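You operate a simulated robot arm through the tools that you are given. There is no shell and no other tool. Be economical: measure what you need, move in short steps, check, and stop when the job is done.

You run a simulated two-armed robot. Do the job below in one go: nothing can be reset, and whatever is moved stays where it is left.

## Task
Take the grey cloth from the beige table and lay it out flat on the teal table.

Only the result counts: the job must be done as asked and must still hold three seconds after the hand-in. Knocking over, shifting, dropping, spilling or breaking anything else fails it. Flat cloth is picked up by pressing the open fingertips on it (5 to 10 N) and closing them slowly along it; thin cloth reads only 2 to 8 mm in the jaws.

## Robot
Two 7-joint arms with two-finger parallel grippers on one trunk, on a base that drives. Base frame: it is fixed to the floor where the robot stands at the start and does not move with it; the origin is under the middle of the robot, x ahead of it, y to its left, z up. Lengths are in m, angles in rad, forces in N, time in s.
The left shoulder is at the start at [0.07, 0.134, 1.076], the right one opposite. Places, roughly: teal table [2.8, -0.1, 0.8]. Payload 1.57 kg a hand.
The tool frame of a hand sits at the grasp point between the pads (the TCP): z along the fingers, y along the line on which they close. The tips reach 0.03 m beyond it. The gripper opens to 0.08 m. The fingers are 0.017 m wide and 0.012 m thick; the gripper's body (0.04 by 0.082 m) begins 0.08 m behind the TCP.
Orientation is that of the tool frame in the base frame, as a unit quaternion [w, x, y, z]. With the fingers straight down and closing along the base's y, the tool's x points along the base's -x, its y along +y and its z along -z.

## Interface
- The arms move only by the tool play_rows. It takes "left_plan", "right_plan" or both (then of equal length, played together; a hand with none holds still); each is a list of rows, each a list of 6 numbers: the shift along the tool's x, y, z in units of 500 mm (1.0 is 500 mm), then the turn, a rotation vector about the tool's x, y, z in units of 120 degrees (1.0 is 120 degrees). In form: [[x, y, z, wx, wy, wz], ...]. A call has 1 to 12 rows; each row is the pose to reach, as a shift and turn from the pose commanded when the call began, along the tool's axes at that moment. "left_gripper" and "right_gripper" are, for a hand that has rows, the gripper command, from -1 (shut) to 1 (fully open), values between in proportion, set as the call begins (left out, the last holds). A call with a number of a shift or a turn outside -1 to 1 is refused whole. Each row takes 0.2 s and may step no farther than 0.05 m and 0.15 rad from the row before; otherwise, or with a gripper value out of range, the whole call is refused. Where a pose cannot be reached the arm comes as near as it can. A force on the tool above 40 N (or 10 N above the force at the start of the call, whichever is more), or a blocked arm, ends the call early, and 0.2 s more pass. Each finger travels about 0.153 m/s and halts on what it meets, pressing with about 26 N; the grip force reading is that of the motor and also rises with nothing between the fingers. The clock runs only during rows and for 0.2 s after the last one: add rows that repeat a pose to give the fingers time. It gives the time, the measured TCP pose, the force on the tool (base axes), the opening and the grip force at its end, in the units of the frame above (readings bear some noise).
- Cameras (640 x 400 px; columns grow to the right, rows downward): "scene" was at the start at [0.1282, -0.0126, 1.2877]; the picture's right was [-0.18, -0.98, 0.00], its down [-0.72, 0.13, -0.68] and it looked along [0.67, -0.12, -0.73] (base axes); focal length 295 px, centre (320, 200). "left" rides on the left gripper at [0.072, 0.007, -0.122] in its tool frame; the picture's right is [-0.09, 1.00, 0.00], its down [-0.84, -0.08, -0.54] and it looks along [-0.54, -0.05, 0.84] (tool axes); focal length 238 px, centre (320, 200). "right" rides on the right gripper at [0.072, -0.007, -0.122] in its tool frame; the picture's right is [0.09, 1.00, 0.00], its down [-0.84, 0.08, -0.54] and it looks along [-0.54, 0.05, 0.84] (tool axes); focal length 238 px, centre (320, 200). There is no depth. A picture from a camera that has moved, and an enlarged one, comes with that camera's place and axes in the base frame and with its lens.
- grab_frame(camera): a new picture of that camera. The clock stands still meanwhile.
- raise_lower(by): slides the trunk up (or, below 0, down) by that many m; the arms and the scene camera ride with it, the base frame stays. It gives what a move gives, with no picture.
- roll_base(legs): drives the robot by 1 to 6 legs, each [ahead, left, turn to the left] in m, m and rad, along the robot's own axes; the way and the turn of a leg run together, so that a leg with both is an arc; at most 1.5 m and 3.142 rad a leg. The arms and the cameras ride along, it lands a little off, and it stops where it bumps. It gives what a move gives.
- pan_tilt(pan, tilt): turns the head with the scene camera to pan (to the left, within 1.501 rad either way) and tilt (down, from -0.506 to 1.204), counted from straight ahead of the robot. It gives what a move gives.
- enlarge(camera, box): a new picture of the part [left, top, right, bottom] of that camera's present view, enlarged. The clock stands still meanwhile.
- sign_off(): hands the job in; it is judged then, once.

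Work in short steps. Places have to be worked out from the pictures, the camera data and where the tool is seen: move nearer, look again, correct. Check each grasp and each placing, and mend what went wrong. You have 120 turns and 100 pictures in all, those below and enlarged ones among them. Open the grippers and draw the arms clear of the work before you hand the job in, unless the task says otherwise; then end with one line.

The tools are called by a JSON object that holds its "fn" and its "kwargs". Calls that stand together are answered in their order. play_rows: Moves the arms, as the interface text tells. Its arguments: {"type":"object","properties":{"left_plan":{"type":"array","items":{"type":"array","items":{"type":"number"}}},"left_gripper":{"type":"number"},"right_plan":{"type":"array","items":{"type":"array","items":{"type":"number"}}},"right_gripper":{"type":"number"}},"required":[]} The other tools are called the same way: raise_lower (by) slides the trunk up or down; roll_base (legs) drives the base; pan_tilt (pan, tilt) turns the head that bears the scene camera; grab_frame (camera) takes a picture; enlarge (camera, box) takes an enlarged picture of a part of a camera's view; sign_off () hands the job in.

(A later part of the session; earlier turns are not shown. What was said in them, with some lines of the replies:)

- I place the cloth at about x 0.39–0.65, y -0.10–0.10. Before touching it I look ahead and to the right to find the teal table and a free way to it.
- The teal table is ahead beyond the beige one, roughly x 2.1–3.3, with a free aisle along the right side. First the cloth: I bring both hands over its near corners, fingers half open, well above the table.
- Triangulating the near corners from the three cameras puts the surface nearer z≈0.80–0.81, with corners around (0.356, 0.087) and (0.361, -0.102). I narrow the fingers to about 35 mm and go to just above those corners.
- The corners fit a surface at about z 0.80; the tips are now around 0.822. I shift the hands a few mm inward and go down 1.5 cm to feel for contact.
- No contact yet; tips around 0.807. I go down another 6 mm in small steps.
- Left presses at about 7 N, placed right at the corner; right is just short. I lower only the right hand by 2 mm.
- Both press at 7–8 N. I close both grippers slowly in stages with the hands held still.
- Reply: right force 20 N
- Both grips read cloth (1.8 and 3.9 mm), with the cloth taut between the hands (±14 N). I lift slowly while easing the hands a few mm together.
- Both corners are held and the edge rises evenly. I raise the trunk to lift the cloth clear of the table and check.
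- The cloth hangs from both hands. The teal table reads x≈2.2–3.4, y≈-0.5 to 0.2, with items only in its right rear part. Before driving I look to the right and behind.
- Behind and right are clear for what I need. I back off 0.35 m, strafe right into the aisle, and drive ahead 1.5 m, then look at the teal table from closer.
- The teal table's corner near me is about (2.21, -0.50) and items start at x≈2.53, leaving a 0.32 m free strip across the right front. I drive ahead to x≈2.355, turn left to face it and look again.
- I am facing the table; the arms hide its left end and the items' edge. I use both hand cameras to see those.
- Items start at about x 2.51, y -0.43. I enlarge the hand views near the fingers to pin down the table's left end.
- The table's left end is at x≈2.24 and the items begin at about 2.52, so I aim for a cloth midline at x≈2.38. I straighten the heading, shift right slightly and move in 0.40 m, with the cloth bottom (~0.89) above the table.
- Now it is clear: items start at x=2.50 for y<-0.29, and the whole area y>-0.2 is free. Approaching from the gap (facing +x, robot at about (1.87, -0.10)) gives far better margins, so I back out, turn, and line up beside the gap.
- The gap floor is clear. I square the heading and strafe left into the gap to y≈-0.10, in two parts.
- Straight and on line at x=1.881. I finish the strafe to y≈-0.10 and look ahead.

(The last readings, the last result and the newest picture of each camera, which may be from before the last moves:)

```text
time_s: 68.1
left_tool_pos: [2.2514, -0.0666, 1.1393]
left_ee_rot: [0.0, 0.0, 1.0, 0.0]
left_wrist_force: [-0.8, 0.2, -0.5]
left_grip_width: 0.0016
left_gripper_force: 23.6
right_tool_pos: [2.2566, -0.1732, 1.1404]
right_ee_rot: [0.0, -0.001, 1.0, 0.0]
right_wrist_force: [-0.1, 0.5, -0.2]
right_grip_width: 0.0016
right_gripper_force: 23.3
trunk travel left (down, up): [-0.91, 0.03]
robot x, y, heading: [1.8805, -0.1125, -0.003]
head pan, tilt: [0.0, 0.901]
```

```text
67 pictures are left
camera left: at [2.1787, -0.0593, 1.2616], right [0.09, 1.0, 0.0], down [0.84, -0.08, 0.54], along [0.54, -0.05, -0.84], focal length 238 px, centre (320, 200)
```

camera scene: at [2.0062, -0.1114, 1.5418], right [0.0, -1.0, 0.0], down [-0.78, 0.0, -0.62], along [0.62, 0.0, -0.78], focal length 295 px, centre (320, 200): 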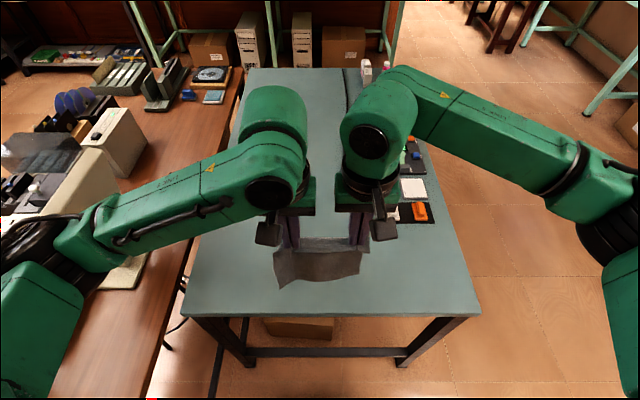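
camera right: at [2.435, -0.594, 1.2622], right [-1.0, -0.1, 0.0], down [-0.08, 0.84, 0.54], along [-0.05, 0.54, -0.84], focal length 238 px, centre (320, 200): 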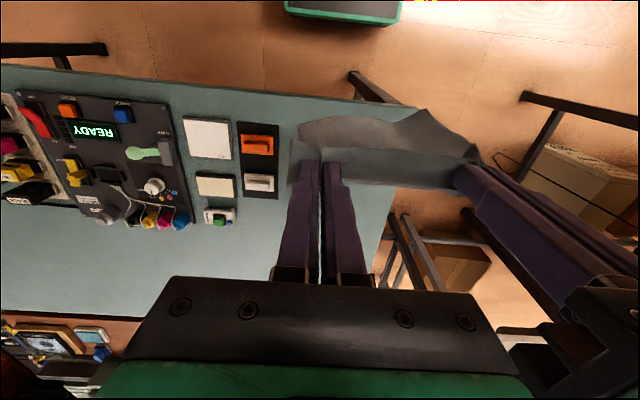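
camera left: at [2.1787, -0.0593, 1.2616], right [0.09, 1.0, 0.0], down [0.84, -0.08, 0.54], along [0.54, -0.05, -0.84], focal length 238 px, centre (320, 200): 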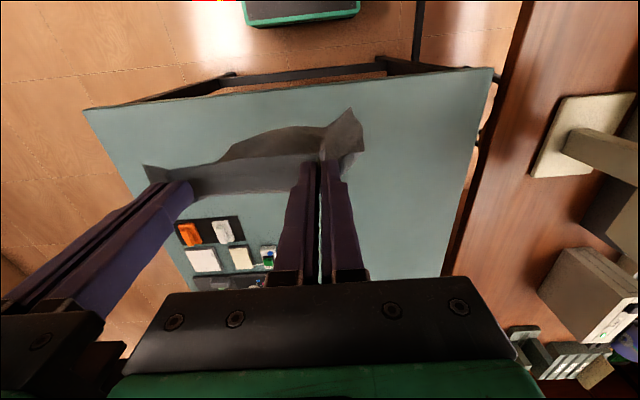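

The cloth hangs over the free left-front area, with the monitor well clear of the left arm (y>0.33). I drive 5 cm closer and slowly extend both hands 0.22 m forward, so the cloth can be laid back toward me.

{"fn": "roll_base", "kwargs": {"legs": [[0.05, 0, 0]]}}

{"fn": "play_rows", "kwargs": {"left_plan": [[-0.04, 0, 0, 0, 0, 0], [-0.08, 0, 0, 0, 0, 0], [-0.12, 0, 0, 0, 0, 0], [-0.16, 0, 0, 0, 0, 0], [-0.2, 0, 0, 0, 0, 0], [-0.24, 0, 0, 0, 0, 0], [-0.28, 0, 0, 0, 0, 0], [-0.32, 0, 0, 0, 0, 0], [-0.36, 0, 0, 0, 0, 0], [-0.4, 0, 0, 0, 0, 0], [-0.44, 0, 0, 0, 0, 0], [-0.44, 0, 0, 0, 0, 0]], "right_plan": [[-0.04, 0, 0, 0, 0, 0], [-0.08, 0, 0, 0, 0, 0], [-0.12, 0, 0, 0, 0, 0], [-0.16, 0, 0, 0, 0, 0], [-0.2, 0, 0, 0, 0, 0], [-0.24, 0, 0, 0, 0, 0], [-0.28, 0, 0, 0, 0, 0], [-0.32, 0, 0, 0, 0, 0], [-0.36, 0, 0, 0, 0, 0], [-0.4, 0, 0, 0, 0, 0], [-0.44, 0, 0, 0, 0, 0], [-0.44, 0, 0, 0, 0, 0]]}}

{"fn": "grab_frame", "kwargs": {"camera": "scene"}}

{"fn": "grab_frame", "kwargs": {"camera": "left"}}

```text
time_s: 69.0
left_tool_pos: [2.2933, -0.0651, 1.1451]
left_ee_rot: [0.004, 0.001, 1.0, 0.0]
left_wrist_force: [-2.1, 0.2, -0.3]
left_grip_width: 0.0018
left_gripper_force: 23.1
right_tool_pos: [2.2988, -0.1738, 1.1436]
right_ee_rot: [0.004, 0.0, 1.0, 0.0]
right_wrist_force: [-1.2, 0.0, 1.2]
right_grip_width: 0.0018
right_gripper_force: 23.8
trunk travel left (down, up): [-0.91, 0.03]
robot x, y, heading: [1.9298, -0.1103, -0.001]
head pan, tilt: [0.0, 0.901]
```

```text
time_s: 71.6
left_tool_pos: [2.5215, -0.0676, 1.1407]
left_ee_rot: [0.0, 0.001, 1.0, 0.0]
left_wrist_force: [-1.1, 0.1, 0.3]
left_grip_width: 0.0019
left_gripper_force: 23.6
right_tool_pos: [2.5173, -0.1734, 1.1413]
right_ee_rot: [0.0, -0.002, 1.0, 0.0]
right_wrist_force: [-0.1, -0.5, 0.6]
right_grip_width: 0.0017
right_gripper_force: 23.3
right hand out of reach, approached as far as the arm can: row 11, 12
trunk travel left (down, up): [-0.91, 0.03]
robot x, y, heading: [1.9318, -0.1146, 0.006]
head pan, tilt: [0.0, 0.901]
```

```text
66 pictures are left
camera scene: at [2.0554, -0.1126, 1.5419], right [0.0, -1.0, 0.0], down [-0.78, 0.0, -0.62], along [0.62, 0.0, -0.78], focal length 295 px, centre (320, 200)
```

scene: 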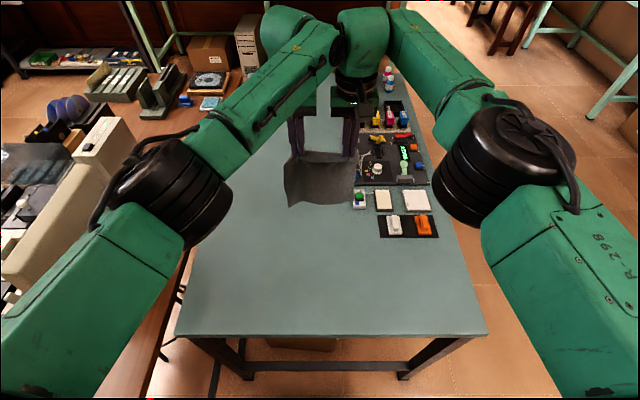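

```text
65 pictures are left
camera left: at [2.4481, -0.06, 1.2614], right [0.09, 1.0, 0.0], down [0.84, -0.08, 0.54], along [0.54, -0.05, -0.84], focal length 238 px, centre (320, 200)
```

left: 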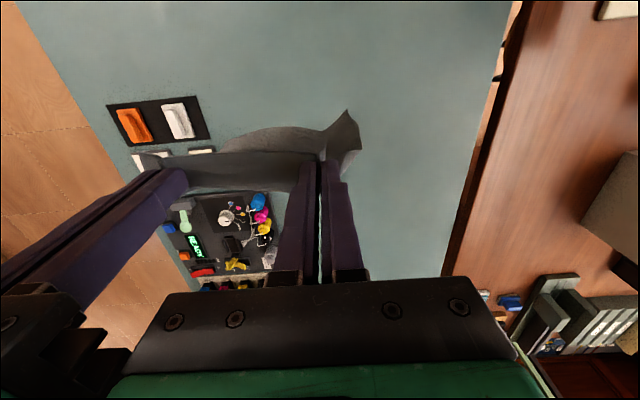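

Everything is clear. I strafe 4 cm left for more distance to the items, then lower the trunk 7 cm so the cloth's bottom nears the table, and look.

{"fn": "roll_base", "kwargs": {"legs": [[0, 0.04, 0]]}}

{"fn": "raise_lower", "kwargs": {"by": -0.07}}

{"fn": "enlarge", "kwargs": {"camera": "scene", "box": [220, 80, 460, 230]}}

{"fn": "grab_frame", "kwargs": {"camera": "left"}}

{"fn": "grab_frame", "kwargs": {"camera": "right"}}

```text
time_s: 72.5
left_tool_pos: [2.5206, -0.0356, 1.1397]
left_ee_rot: [0.0, 0.0, 1.0, 0.003]
left_wrist_force: [-0.1, -0.9, 0.2]
left_grip_width: 0.0017
left_gripper_force: 23.4
right_tool_pos: [2.5171, -0.1426, 1.1412]
right_ee_rot: [0.0, 0.001, 1.0, 0.004]
right_wrist_force: [-0.5, -0.8, -0.5]
right_grip_width: 0.0018
right_gripper_force: 23.7
trunk travel left (down, up): [-0.91, 0.03]
robot x, y, heading: [1.931, -0.0727, 0.002]
head pan, tilt: [0.0, 0.901]
```

```text
time_s: 73.6
left_tool_pos: [2.5206, -0.0271, 1.0707]
left_ee_rot: [0.0, 0.001, 1.0, 0.0]
left_wrist_force: [-0.2, -0.5, -0.5]
left_grip_width: 0.0013
left_gripper_force: 23.6
right_tool_pos: [2.5165, -0.1338, 1.0704]
right_ee_rot: [-0.001, 0.0, 1.0, 0.0]
right_wrist_force: [0.0, -0.4, -0.1]
right_grip_width: 0.0018
right_gripper_force: 23.5
trunk travel left (down, up): [-0.84, 0.1]
robot x, y, heading: [1.931, -0.0758, 0.003]
head pan, tilt: [0.0, 0.901]
```

```text
2.67 times, centred on (340, 155) of scene
camera zoom: at [2.0558, -0.0716, 1.4718], right [0.0, -1.0, 0.0], down [-0.78, 0.0, -0.62], along [0.62, 0.0, -0.78], focal length 786 px, centre (267, 320)
```

zoom: 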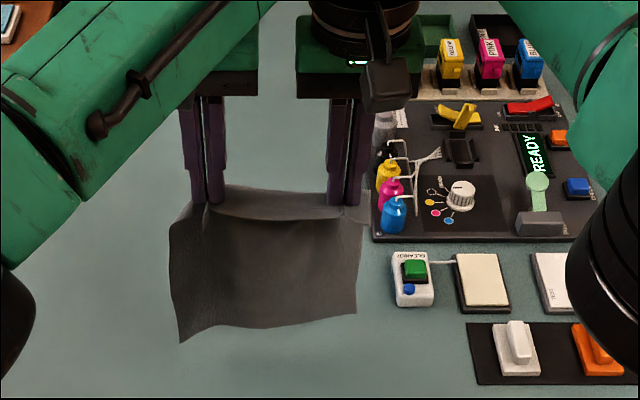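

```text
63 pictures are left
camera left: at [2.4483, -0.0198, 1.1911], right [0.09, 1.0, 0.0], down [0.84, -0.08, 0.54], along [0.54, -0.05, -0.84], focal length 238 px, centre (320, 200)
```

left: 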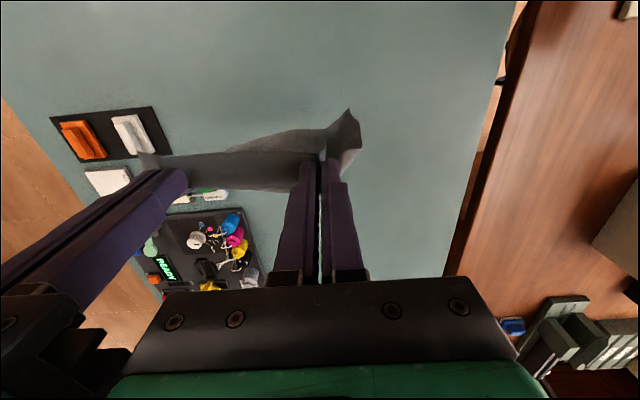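

```text
62 pictures are left
camera right: at [2.4435, -0.1397, 1.1926], right [-0.09, 1.0, 0.0], down [0.84, 0.08, 0.54], along [0.54, 0.05, -0.84], focal length 238 px, centre (320, 200)
```

right: 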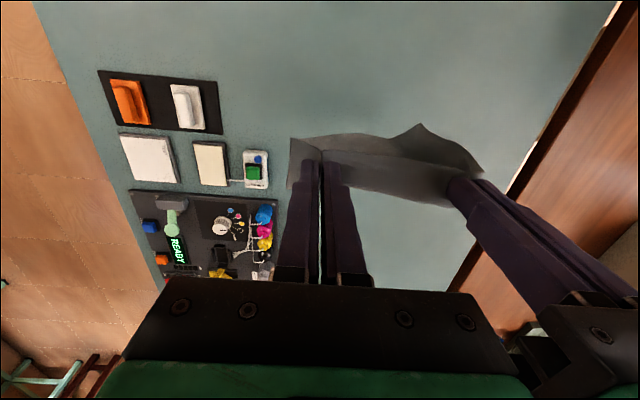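

The cloth hangs about 5 cm above the table with nothing near it. I lower until the bottom edge lands and begin pulling the hands back along an arc, then check.

{"fn": "play_rows", "kwargs": {"left_plan": [[0, 0, 0.04, 0, 0, 0], [0, 0, 0.08, 0, 0, 0], [0, 0, 0.11, 0, 0, 0], [0.04, 0, 0.114, 0, 0, 0], [0.08, 0, 0.12, 0, 0, 0], [0.12, 0, 0.13, 0, 0, 0], [0.16, 0, 0.15, 0, 0, 0]], "right_plan": [[0, 0, 0.04, 0, 0, 0], [0, 0, 0.08, 0, 0, 0], [0, 0, 0.11, 0, 0, 0], [0.04, 0, 0.114, 0, 0, 0], [0.08, 0, 0.12, 0, 0, 0], [0.12, 0, 0.13, 0, 0, 0], [0.16, 0, 0.15, 0, 0, 0]]}}

{"fn": "grab_frame", "kwargs": {"camera": "scene"}}

{"fn": "grab_frame", "kwargs": {"camera": "left"}}

{"fn": "grab_frame", "kwargs": {"camera": "right"}}

```text
time_s: 75.2
left_tool_pos: [2.4404, -0.0261, 0.9943]
left_ee_rot: [0.0, 0.001, 1.0, 0.0]
left_wrist_force: [0.1, -0.4, 0.3]
left_grip_width: 0.0018
left_gripper_force: 23.4
right_tool_pos: [2.4346, -0.1332, 0.996]
right_ee_rot: [0.0, 0.001, 1.0, 0.0]
right_wrist_force: [-0.4, 1.1, -0.7]
right_grip_width: 0.0017
right_gripper_force: 23.9
trunk travel left (down, up): [-0.84, 0.1]
robot x, y, heading: [1.9316, -0.0724, -0.002]
head pan, tilt: [0.0, 0.901]
```

```text
61 pictures are left
camera scene: at [2.0548, -0.0719, 1.472], right [0.0, -1.0, 0.0], down [-0.78, 0.0, -0.62], along [0.62, 0.0, -0.78], focal length 295 px, centre (320, 200)
```

scene: 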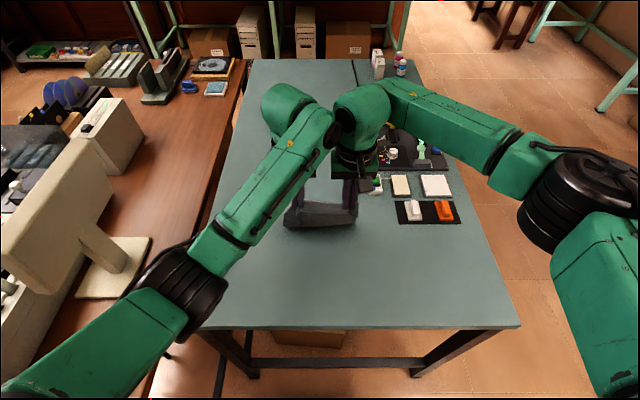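

```text
60 pictures are left
camera left: at [2.3674, -0.0193, 1.1156], right [0.09, 1.0, 0.0], down [0.84, -0.08, 0.54], along [0.54, -0.05, -0.84], focal length 238 px, centre (320, 200)
```

left: 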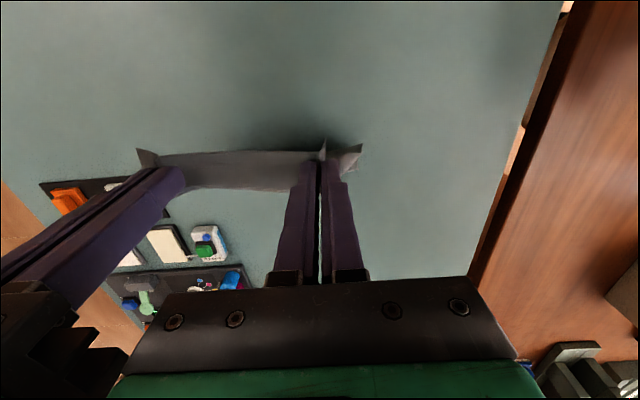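

```text
59 pictures are left
camera right: at [2.3611, -0.1404, 1.1177], right [-0.09, 1.0, 0.0], down [0.84, 0.08, 0.54], along [0.54, 0.05, -0.84], focal length 238 px, centre (320, 200)
```

right: 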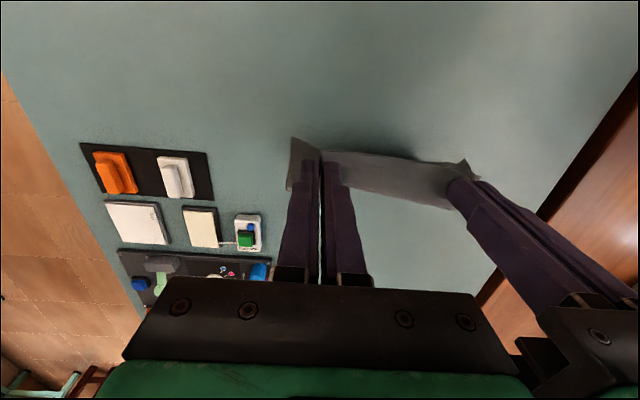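

The cloth is still near vertical, its shadow right at the bottom edge. I zoom in to judge contact.

{"fn": "enlarge", "kwargs": {"camera": "scene", "box": [240, 130, 440, 255]}}

```text
3.20 times, centred on (340, 192) of scene
camera zoom: at [2.0548, -0.0719, 1.472], right [0.0, -1.0, 0.0], down [-0.78, 0.0, -0.62], along [0.62, 0.0, -0.78], focal length 943 px, centre (256, 224)
```

zoom: 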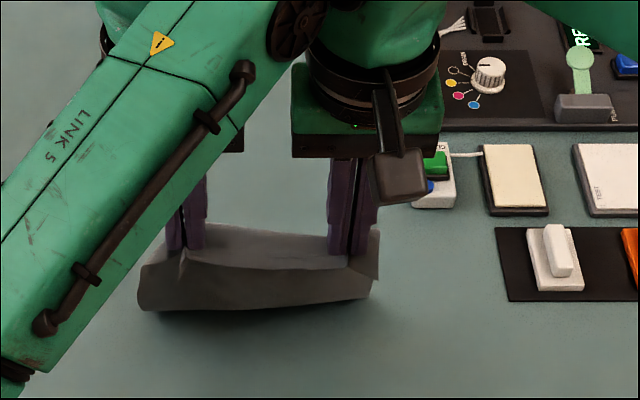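

The bottom edge is on the table at about x=2.50 and trails behind the hands as wanted. I continue the arc back and down to just above the surface.

{"fn": "play_rows", "kwargs": {"left_plan": [[0.04, 0, 0.024, 0, 0, 0], [0.08, 0, 0.056, 0, 0, 0], [0.12, 0, 0.096, 0, 0, 0], [0.15, 0, 0.132, 0, 0, 0], [0.18, 0, 0.172, 0, 0, 0], [0.2, 0, 0.208, 0, 0, 0], [0.22, 0, 0.244, 0, 0, 0], [0.24, 0, 0.276, 0, 0, 0]], "right_plan": [[0.04, 0, 0.024, 0, 0, 0], [0.08, 0, 0.056, 0, 0, 0], [0.12, 0, 0.096, 0, 0, 0], [0.15, 0, 0.132, 0, 0, 0], [0.18, 0, 0.172, 0, 0, 0], [0.2, 0, 0.208, 0, 0, 0], [0.22, 0, 0.244, 0, 0, 0], [0.24, 0, 0.276, 0, 0, 0]]}}

{"fn": "grab_frame", "kwargs": {"camera": "scene"}}

{"fn": "grab_frame", "kwargs": {"camera": "left"}}

{"fn": "grab_frame", "kwargs": {"camera": "right"}}

```text
time_s: 77.0
left_tool_pos: [2.3223, -0.0263, 0.8582]
left_ee_rot: [0.001, 0.002, 1.0, 0.0]
left_wrist_force: [-0.4, 0.1, -0.1]
left_grip_width: 0.0017
left_gripper_force: 23.7
right_tool_pos: [2.3164, -0.1351, 0.8569]
right_ee_rot: [0.001, 0.001, 1.0, 0.0]
right_wrist_force: [-0.4, 0.0, 0.0]
right_grip_width: 0.0017
right_gripper_force: 23.5
trunk travel left (down, up): [-0.84, 0.1]
robot x, y, heading: [1.9289, -0.0723, -0.002]
head pan, tilt: [0.0, 0.901]
```

```text
57 pictures are left
camera scene: at [2.0553, -0.0716, 1.4719], right [0.0, -1.0, 0.0], down [-0.78, 0.0, -0.62], along [0.62, 0.0, -0.78], focal length 295 px, centre (320, 200)
```

scene: 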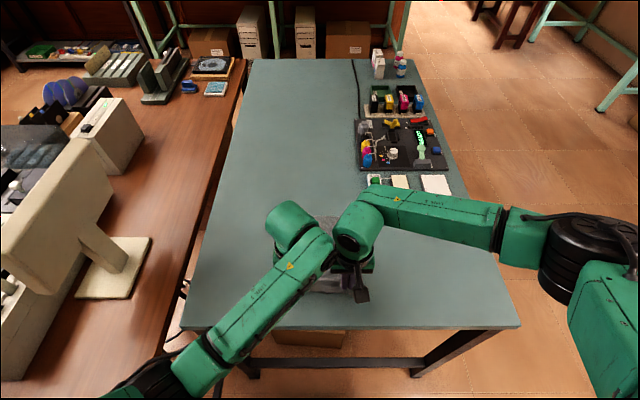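

```text
56 pictures are left
camera left: at [2.2483, -0.0192, 0.9798], right [0.09, 1.0, 0.0], down [0.84, -0.08, 0.54], along [0.54, -0.05, -0.84], focal length 238 px, centre (320, 200)
```

left: 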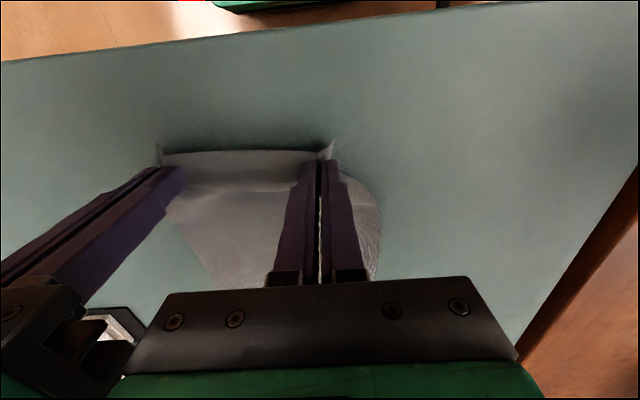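

```text
55 pictures are left
camera right: at [2.2429, -0.1403, 0.9789], right [-0.09, 1.0, 0.0], down [0.84, 0.08, 0.54], along [0.54, 0.05, -0.84], focal length 238 px, centre (320, 200)
```

right: 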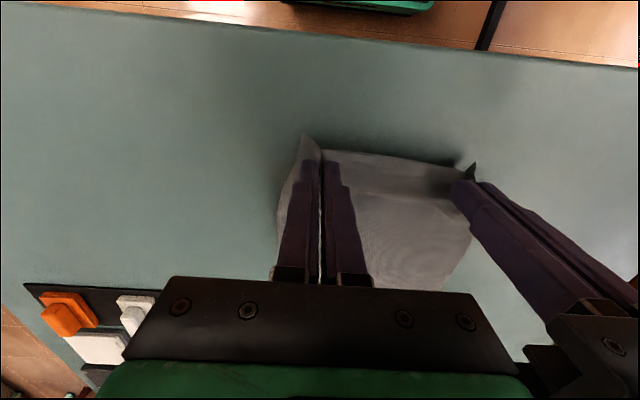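

The cloth trails flat ahead of the hands. I lower the last 2 cm while pulling slightly back and spreading the hands 6 mm each to take out the sag.

{"fn": "play_rows", "kwargs": {"left_plan": [[0.01, 0.004, 0.015, 0, 0, 0], [0.02, 0.008, 0.03, 0, 0, 0], [0.03, 0.011, 0.042, 0, 0, 0], [0.03, 0.011, 0.046, 0, 0, 0], [0.03, 0.011, 0.046, 0, 0, 0]], "right_plan": [[0.01, -0.004, 0.015, 0, 0, 0], [0.02, -0.008, 0.03, 0, 0, 0], [0.03, -0.011, 0.042, 0, 0, 0], [0.03, -0.011, 0.046, 0, 0, 0], [0.03, -0.011, 0.046, 0, 0, 0]]}}

{"fn": "grab_frame", "kwargs": {"camera": "left"}}

{"fn": "grab_frame", "kwargs": {"camera": "right"}}

```text
time_s: 78.2
left_tool_pos: [2.3052, -0.0228, 0.8354]
left_ee_rot: [-0.001, 0.002, 1.0, -0.002]
left_wrist_force: [0.3, -13.2, 0.3]
left_grip_width: 0.002
left_gripper_force: 23.3
right_tool_pos: [2.3026, -0.138, 0.8341]
right_ee_rot: [0.0, 0.001, 1.0, 0.003]
right_wrist_force: [-0.9, 11.7, -0.4]
right_grip_width: 0.0019
right_gripper_force: 23.4
trunk travel left (down, up): [-0.84, 0.1]
robot x, y, heading: [1.9286, -0.0732, 0.0]
head pan, tilt: [0.0, 0.901]
```

```text
54 pictures are left
camera left: at [2.2325, -0.0146, 0.956], right [0.1, 1.0, 0.0], down [0.84, -0.08, 0.54], along [0.54, -0.05, -0.84], focal length 238 px, centre (320, 200)
```

left: 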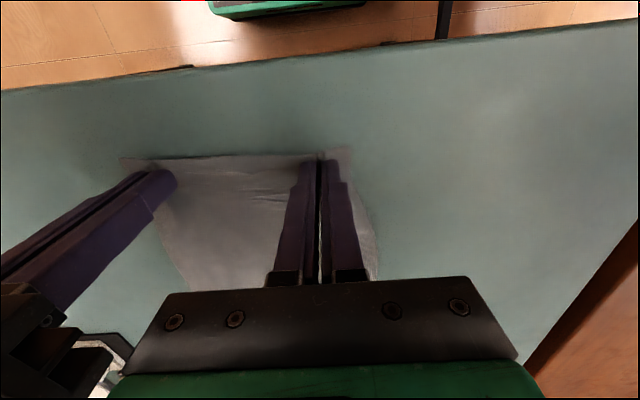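

```text
53 pictures are left
camera right: at [2.2286, -0.1446, 0.9563], right [-0.09, 1.0, 0.0], down [0.84, 0.08, 0.54], along [0.54, 0.05, -0.84], focal length 238 px, centre (320, 200)
```

right: 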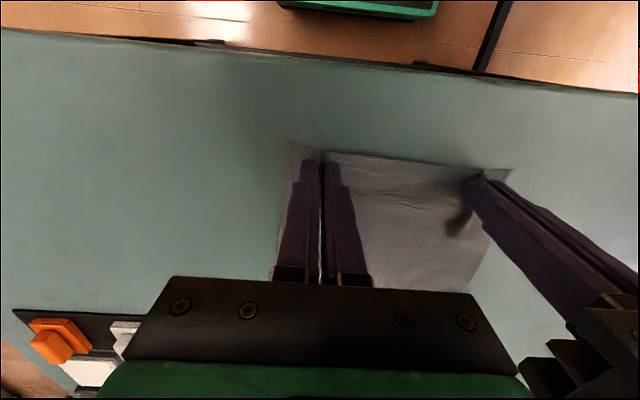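

The cloth is taut (±13 N) and flat. I relax the tension 1.5 mm per hand, lower to light contact, then open the fingers in stages so the pinched folds spread out again.

{"fn": "play_rows", "kwargs": {"left_plan": [[0, -0.003, 0.002, 0, 0, 0], [0, -0.004, 0.005, 0, 0, 0], [0, -0.004, 0.005, 0, 0, 0]], "right_plan": [[0, 0.003, 0.002, 0, 0, 0], [0, 0.004, 0.005, 0, 0, 0], [0, 0.004, 0.005, 0, 0, 0]]}}

{"fn": "play_rows", "kwargs": {"left_plan": [[0, 0, 0, 0, 0, 0]], "right_plan": [[0, 0, 0, 0, 0, 0]], "left_gripper": -0.8, "right_gripper": -0.8}}

{"fn": "play_rows", "kwargs": {"left_plan": [[0, 0, 0, 0, 0, 0]], "right_plan": [[0, 0, 0, 0, 0, 0]], "left_gripper": -0.5, "right_gripper": -0.5}}

{"fn": "play_rows", "kwargs": {"left_plan": [[0, 0, 0, 0, 0, 0]], "right_plan": [[0, 0, 0, 0, 0, 0]], "left_gripper": -0.2, "right_gripper": -0.2}}

{"fn": "grab_frame", "kwargs": {"camera": "left"}}

{"fn": "grab_frame", "kwargs": {"camera": "right"}}

```text
time_s: 79.0
left_tool_pos: [2.307, -0.0228, 0.8325]
left_ee_rot: [0.0, 0.001, 1.0, 0.0]
left_wrist_force: [0.3, -6.0, 0.6]
left_grip_width: 0.0021
left_gripper_force: 22.9
right_tool_pos: [2.3003, -0.1371, 0.831]
right_ee_rot: [0.0, 0.0, 1.0, -0.001]
right_wrist_force: [0.3, 4.9, 3.1]
right_grip_width: 0.0018
right_gripper_force: 23.7
trunk travel left (down, up): [-0.84, 0.1]
robot x, y, heading: [1.9291, -0.0698, 0.001]
head pan, tilt: [0.0, 0.901]
```

```text
time_s: 79.4
left_tool_pos: [2.3053, -0.0235, 0.8317]
left_ee_rot: [0.001, 0.001, 1.0, 0.001]
left_wrist_force: [0.1, -0.3, 0.9]
left_grip_width: 0.008
left_gripper_force: 0.0
right_tool_pos: [2.3023, -0.138, 0.8317]
right_ee_rot: [0.0, 0.001, 1.0, 0.0]
right_wrist_force: [-0.3, -0.6, -0.1]
right_grip_width: 0.008
right_gripper_force: 0.1
trunk travel left (down, up): [-0.84, 0.1]
robot x, y, heading: [1.9296, -0.0728, -0.001]
head pan, tilt: [0.0, 0.901]
```

```text
time_s: 79.8
left_tool_pos: [2.3056, -0.0247, 0.832]
left_ee_rot: [0.0, 0.001, 1.0, 0.0]
left_wrist_force: [-0.6, 0.1, 0.6]
left_grip_width: 0.02
left_gripper_force: 0.1
right_tool_pos: [2.3012, -0.1361, 0.8317]
right_ee_rot: [0.0, 0.0, 1.0, 0.0]
right_wrist_force: [0.0, 1.1, -1.1]
right_grip_width: 0.0199
right_gripper_force: 0.1
trunk travel left (down, up): [-0.84, 0.1]
robot x, y, heading: [1.9313, -0.0715, -0.001]
head pan, tilt: [0.0, 0.901]
```

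```text
time_s: 80.2
left_tool_pos: [2.3059, -0.0243, 0.8322]
left_ee_rot: [0.001, 0.0, 1.0, 0.001]
left_wrist_force: [-0.1, 0.1, 1.4]
left_grip_width: 0.032
left_gripper_force: 0.0
right_tool_pos: [2.3017, -0.1361, 0.8321]
right_ee_rot: [0.0, 0.001, 1.0, 0.0]
right_wrist_force: [-1.6, 0.4, -0.1]
right_grip_width: 0.0322
right_gripper_force: 0.0
trunk travel left (down, up): [-0.84, 0.1]
robot x, y, heading: [1.9261, -0.0739, -0.001]
head pan, tilt: [0.0, 0.901]
```

```text
52 pictures are left
camera left: at [2.2335, -0.0168, 0.9532], right [0.09, 1.0, 0.0], down [0.84, -0.08, 0.54], along [0.54, -0.05, -0.84], focal length 238 px, centre (320, 200)
```

left: 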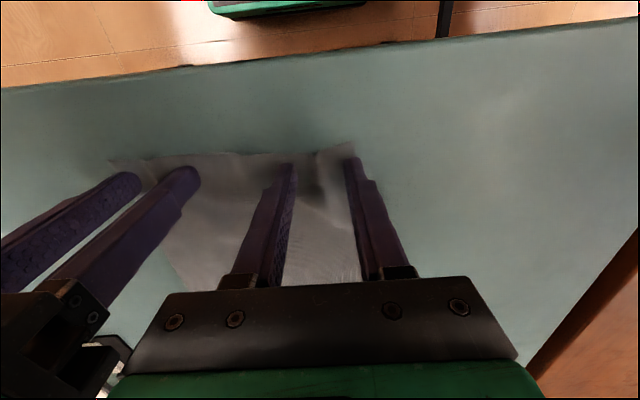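

```text
51 pictures are left
camera right: at [2.2288, -0.143, 0.9537], right [-0.09, 1.0, 0.0], down [0.84, 0.08, 0.54], along [0.54, 0.05, -0.84], focal length 238 px, centre (320, 200)
```

right: 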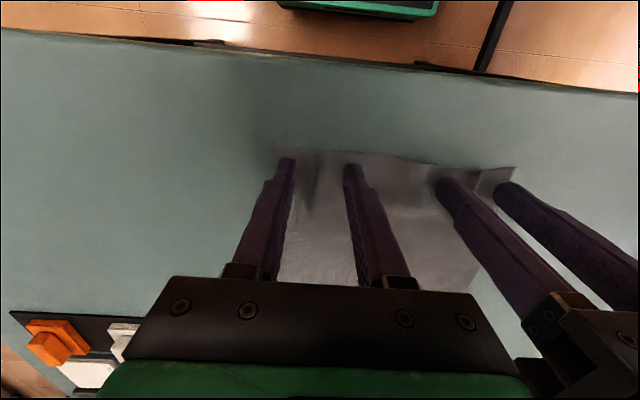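

Released; mild ripples remain between the fingers. I lift both hands straight up and retract them to see the cloth properly.

{"fn": "play_rows", "kwargs": {"left_plan": [[0, 0, -0.02, 0, 0, 0], [0, 0, -0.06, 0, 0, 0], [0, 0, -0.12, 0, 0, 0], [0.02, 0.04, -0.18, 0, 0, 0], [0.04, 0.08, -0.24, 0, 0, 0], [0.06, 0.12, -0.28, 0, 0, 0]], "right_plan": [[0, 0, -0.02, 0, 0, 0], [0, 0, -0.06, 0, 0, 0], [0, 0, -0.12, 0, 0, 0], [0.02, -0.04, -0.18, 0, 0, 0], [0.04, -0.08, -0.24, 0, 0, 0], [0.06, -0.12, -0.28, 0, 0, 0]]}}

{"fn": "grab_frame", "kwargs": {"camera": "left"}}

{"fn": "grab_frame", "kwargs": {"camera": "right"}}

{"fn": "grab_frame", "kwargs": {"camera": "scene"}}

```text
time_s: 81.6
left_tool_pos: [2.2728, 0.036, 0.9744]
left_ee_rot: [0.001, 0.002, 1.0, 0.001]
left_wrist_force: [-0.6, -0.2, -0.2]
left_grip_width: 0.0321
left_gripper_force: 0.1
right_tool_pos: [2.2716, -0.1974, 0.9707]
right_ee_rot: [0.002, 0.001, 1.0, 0.0]
right_wrist_force: [0.2, 0.4, -0.7]
right_grip_width: 0.0318
right_gripper_force: 0.1
trunk travel left (down, up): [-0.84, 0.1]
robot x, y, heading: [1.9341, -0.0704, 0.003]
head pan, tilt: [0.0, 0.901]
```

```text
50 pictures are left
camera left: at [2.2006, 0.0436, 1.0955], right [0.09, 1.0, 0.0], down [0.84, -0.08, 0.54], along [0.54, -0.05, -0.84], focal length 238 px, centre (320, 200)
```

left: 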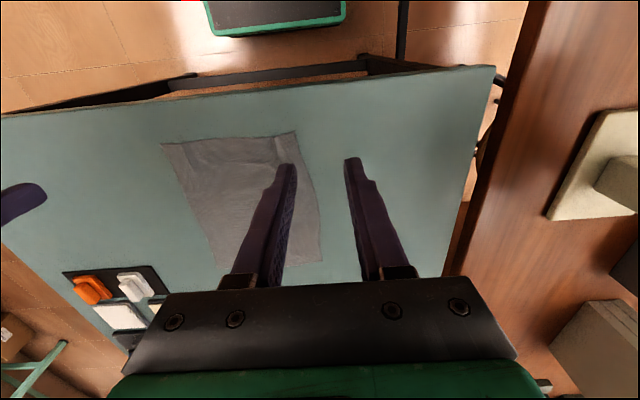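

```text
49 pictures are left
camera right: at [2.1982, -0.2042, 1.0931], right [-0.09, 1.0, 0.0], down [0.84, 0.08, 0.54], along [0.54, 0.05, -0.84], focal length 238 px, centre (320, 200)
```

right: 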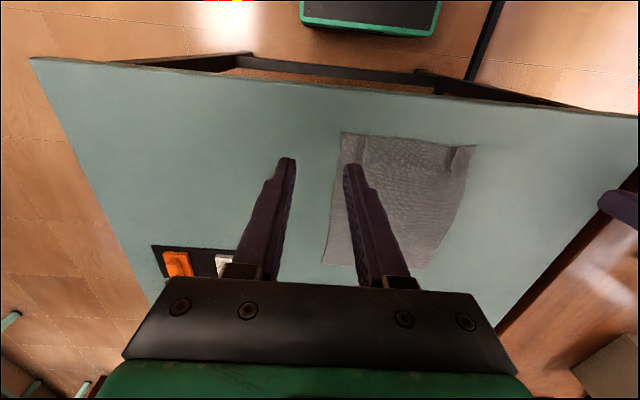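

```text
48 pictures are left
camera scene: at [2.0537, -0.073, 1.472], right [0.0, -1.0, 0.0], down [-0.78, 0.0, -0.62], along [0.62, 0.0, -0.78], focal length 295 px, centre (320, 200)
```

scene: 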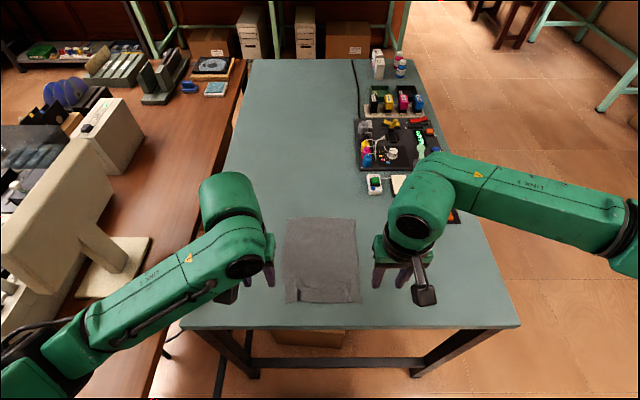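

Excellent: the cloth lies flat and fully on the table. I zoom in to judge the remaining wrinkles at the two gripped spots.

{"fn": "enlarge", "kwargs": {"camera": "scene", "box": [265, 205, 385, 315]}}

```text
3.64 times, centred on (325, 260) of scene
camera zoom: at [2.0537, -0.073, 1.472], right [0.0, -1.0, 0.0], down [-0.78, 0.0, -0.62], along [0.62, 0.0, -0.78], focal length 1071 px, centre (302, -18)
```

zoom: 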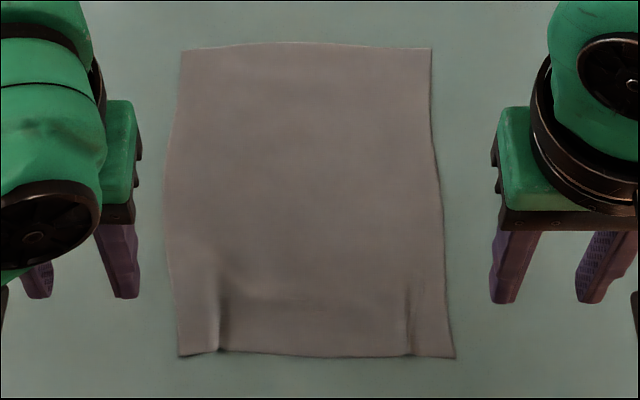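

It lies flat with only faint pinch marks, clear of the edge and the items. I open the grippers fully and draw the arms up and back, then take a last look.

{"fn": "play_rows", "kwargs": {"left_plan": [[0.02, 0, -0.06, 0, 0, 0], [0.04, 0, -0.12, 0, 0, 0], [0.08, 0, -0.18, 0, 0, 0], [0.12, 0, -0.2, 0, 0, 0], [0.14, 0, -0.2, 0, 0, 0]], "right_plan": [[0.02, 0, -0.06, 0, 0, 0], [0.04, 0, -0.12, 0, 0, 0], [0.08, 0, -0.18, 0, 0, 0], [0.12, 0, -0.2, 0, 0, 0], [0.14, 0, -0.2, 0, 0, 0]], "left_gripper": 1, "right_gripper": 1}}

{"fn": "grab_frame", "kwargs": {"camera": "scene"}}

{"fn": "grab_frame", "kwargs": {"camera": "left"}}

```text
time_s: 82.8
left_tool_pos: [2.243, 0.0007, 1.0672]
left_ee_rot: [-0.001, 0.002, 1.0, -0.004]
left_wrist_force: [-0.3, 0.1, -0.5]
left_grip_width: 0.0798
left_gripper_force: 0.0
left hand out of reach, approached as far as the arm can: row 3, 4, 5
right_tool_pos: [2.2025, -0.1978, 1.0713]
right_ee_rot: [0.0, 0.001, 1.0, 0.0]
right_wrist_force: [-0.4, -0.2, 0.2]
right_grip_width: 0.0801
right_gripper_force: 0.0
trunk travel left (down, up): [-0.84, 0.1]
robot x, y, heading: [1.9337, -0.0732, -0.004]
head pan, tilt: [0.0, 0.901]
```

```text
46 pictures are left
camera scene: at [2.0557, -0.0735, 1.4718], right [0.0, -1.0, 0.0], down [-0.78, 0.0, -0.62], along [0.62, 0.0, -0.78], focal length 295 px, centre (320, 200)
```

scene: 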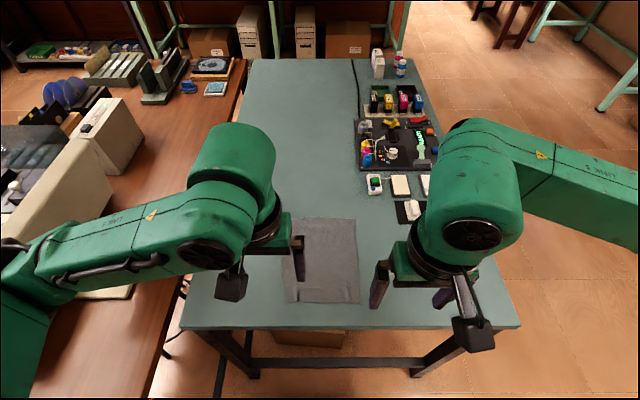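

```text
45 pictures are left
camera left: at [2.1723, 0.0086, 1.1892], right [0.09, 1.0, -0.01], down [0.84, -0.08, 0.54], along [0.54, -0.06, -0.84], focal length 238 px, centre (320, 200)
```

left: 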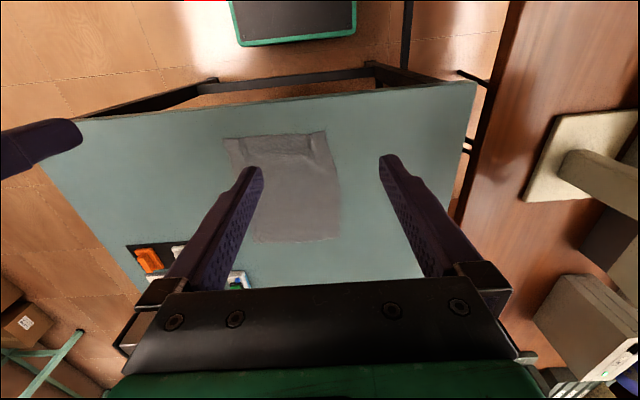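

The cloth is flat and alone on the teal table, the hands are empty, open and well above it, and nothing else has moved. I hand in.

{"fn": "sign_off", "kwargs": {}}

```text
The job is handed in.
```

The grey cloth is laid out flat on the teal table, with only faint pinch marks at the two corners I held. It is clear of the table edge and the other items, nothing else was disturbed, and the job is handed in.
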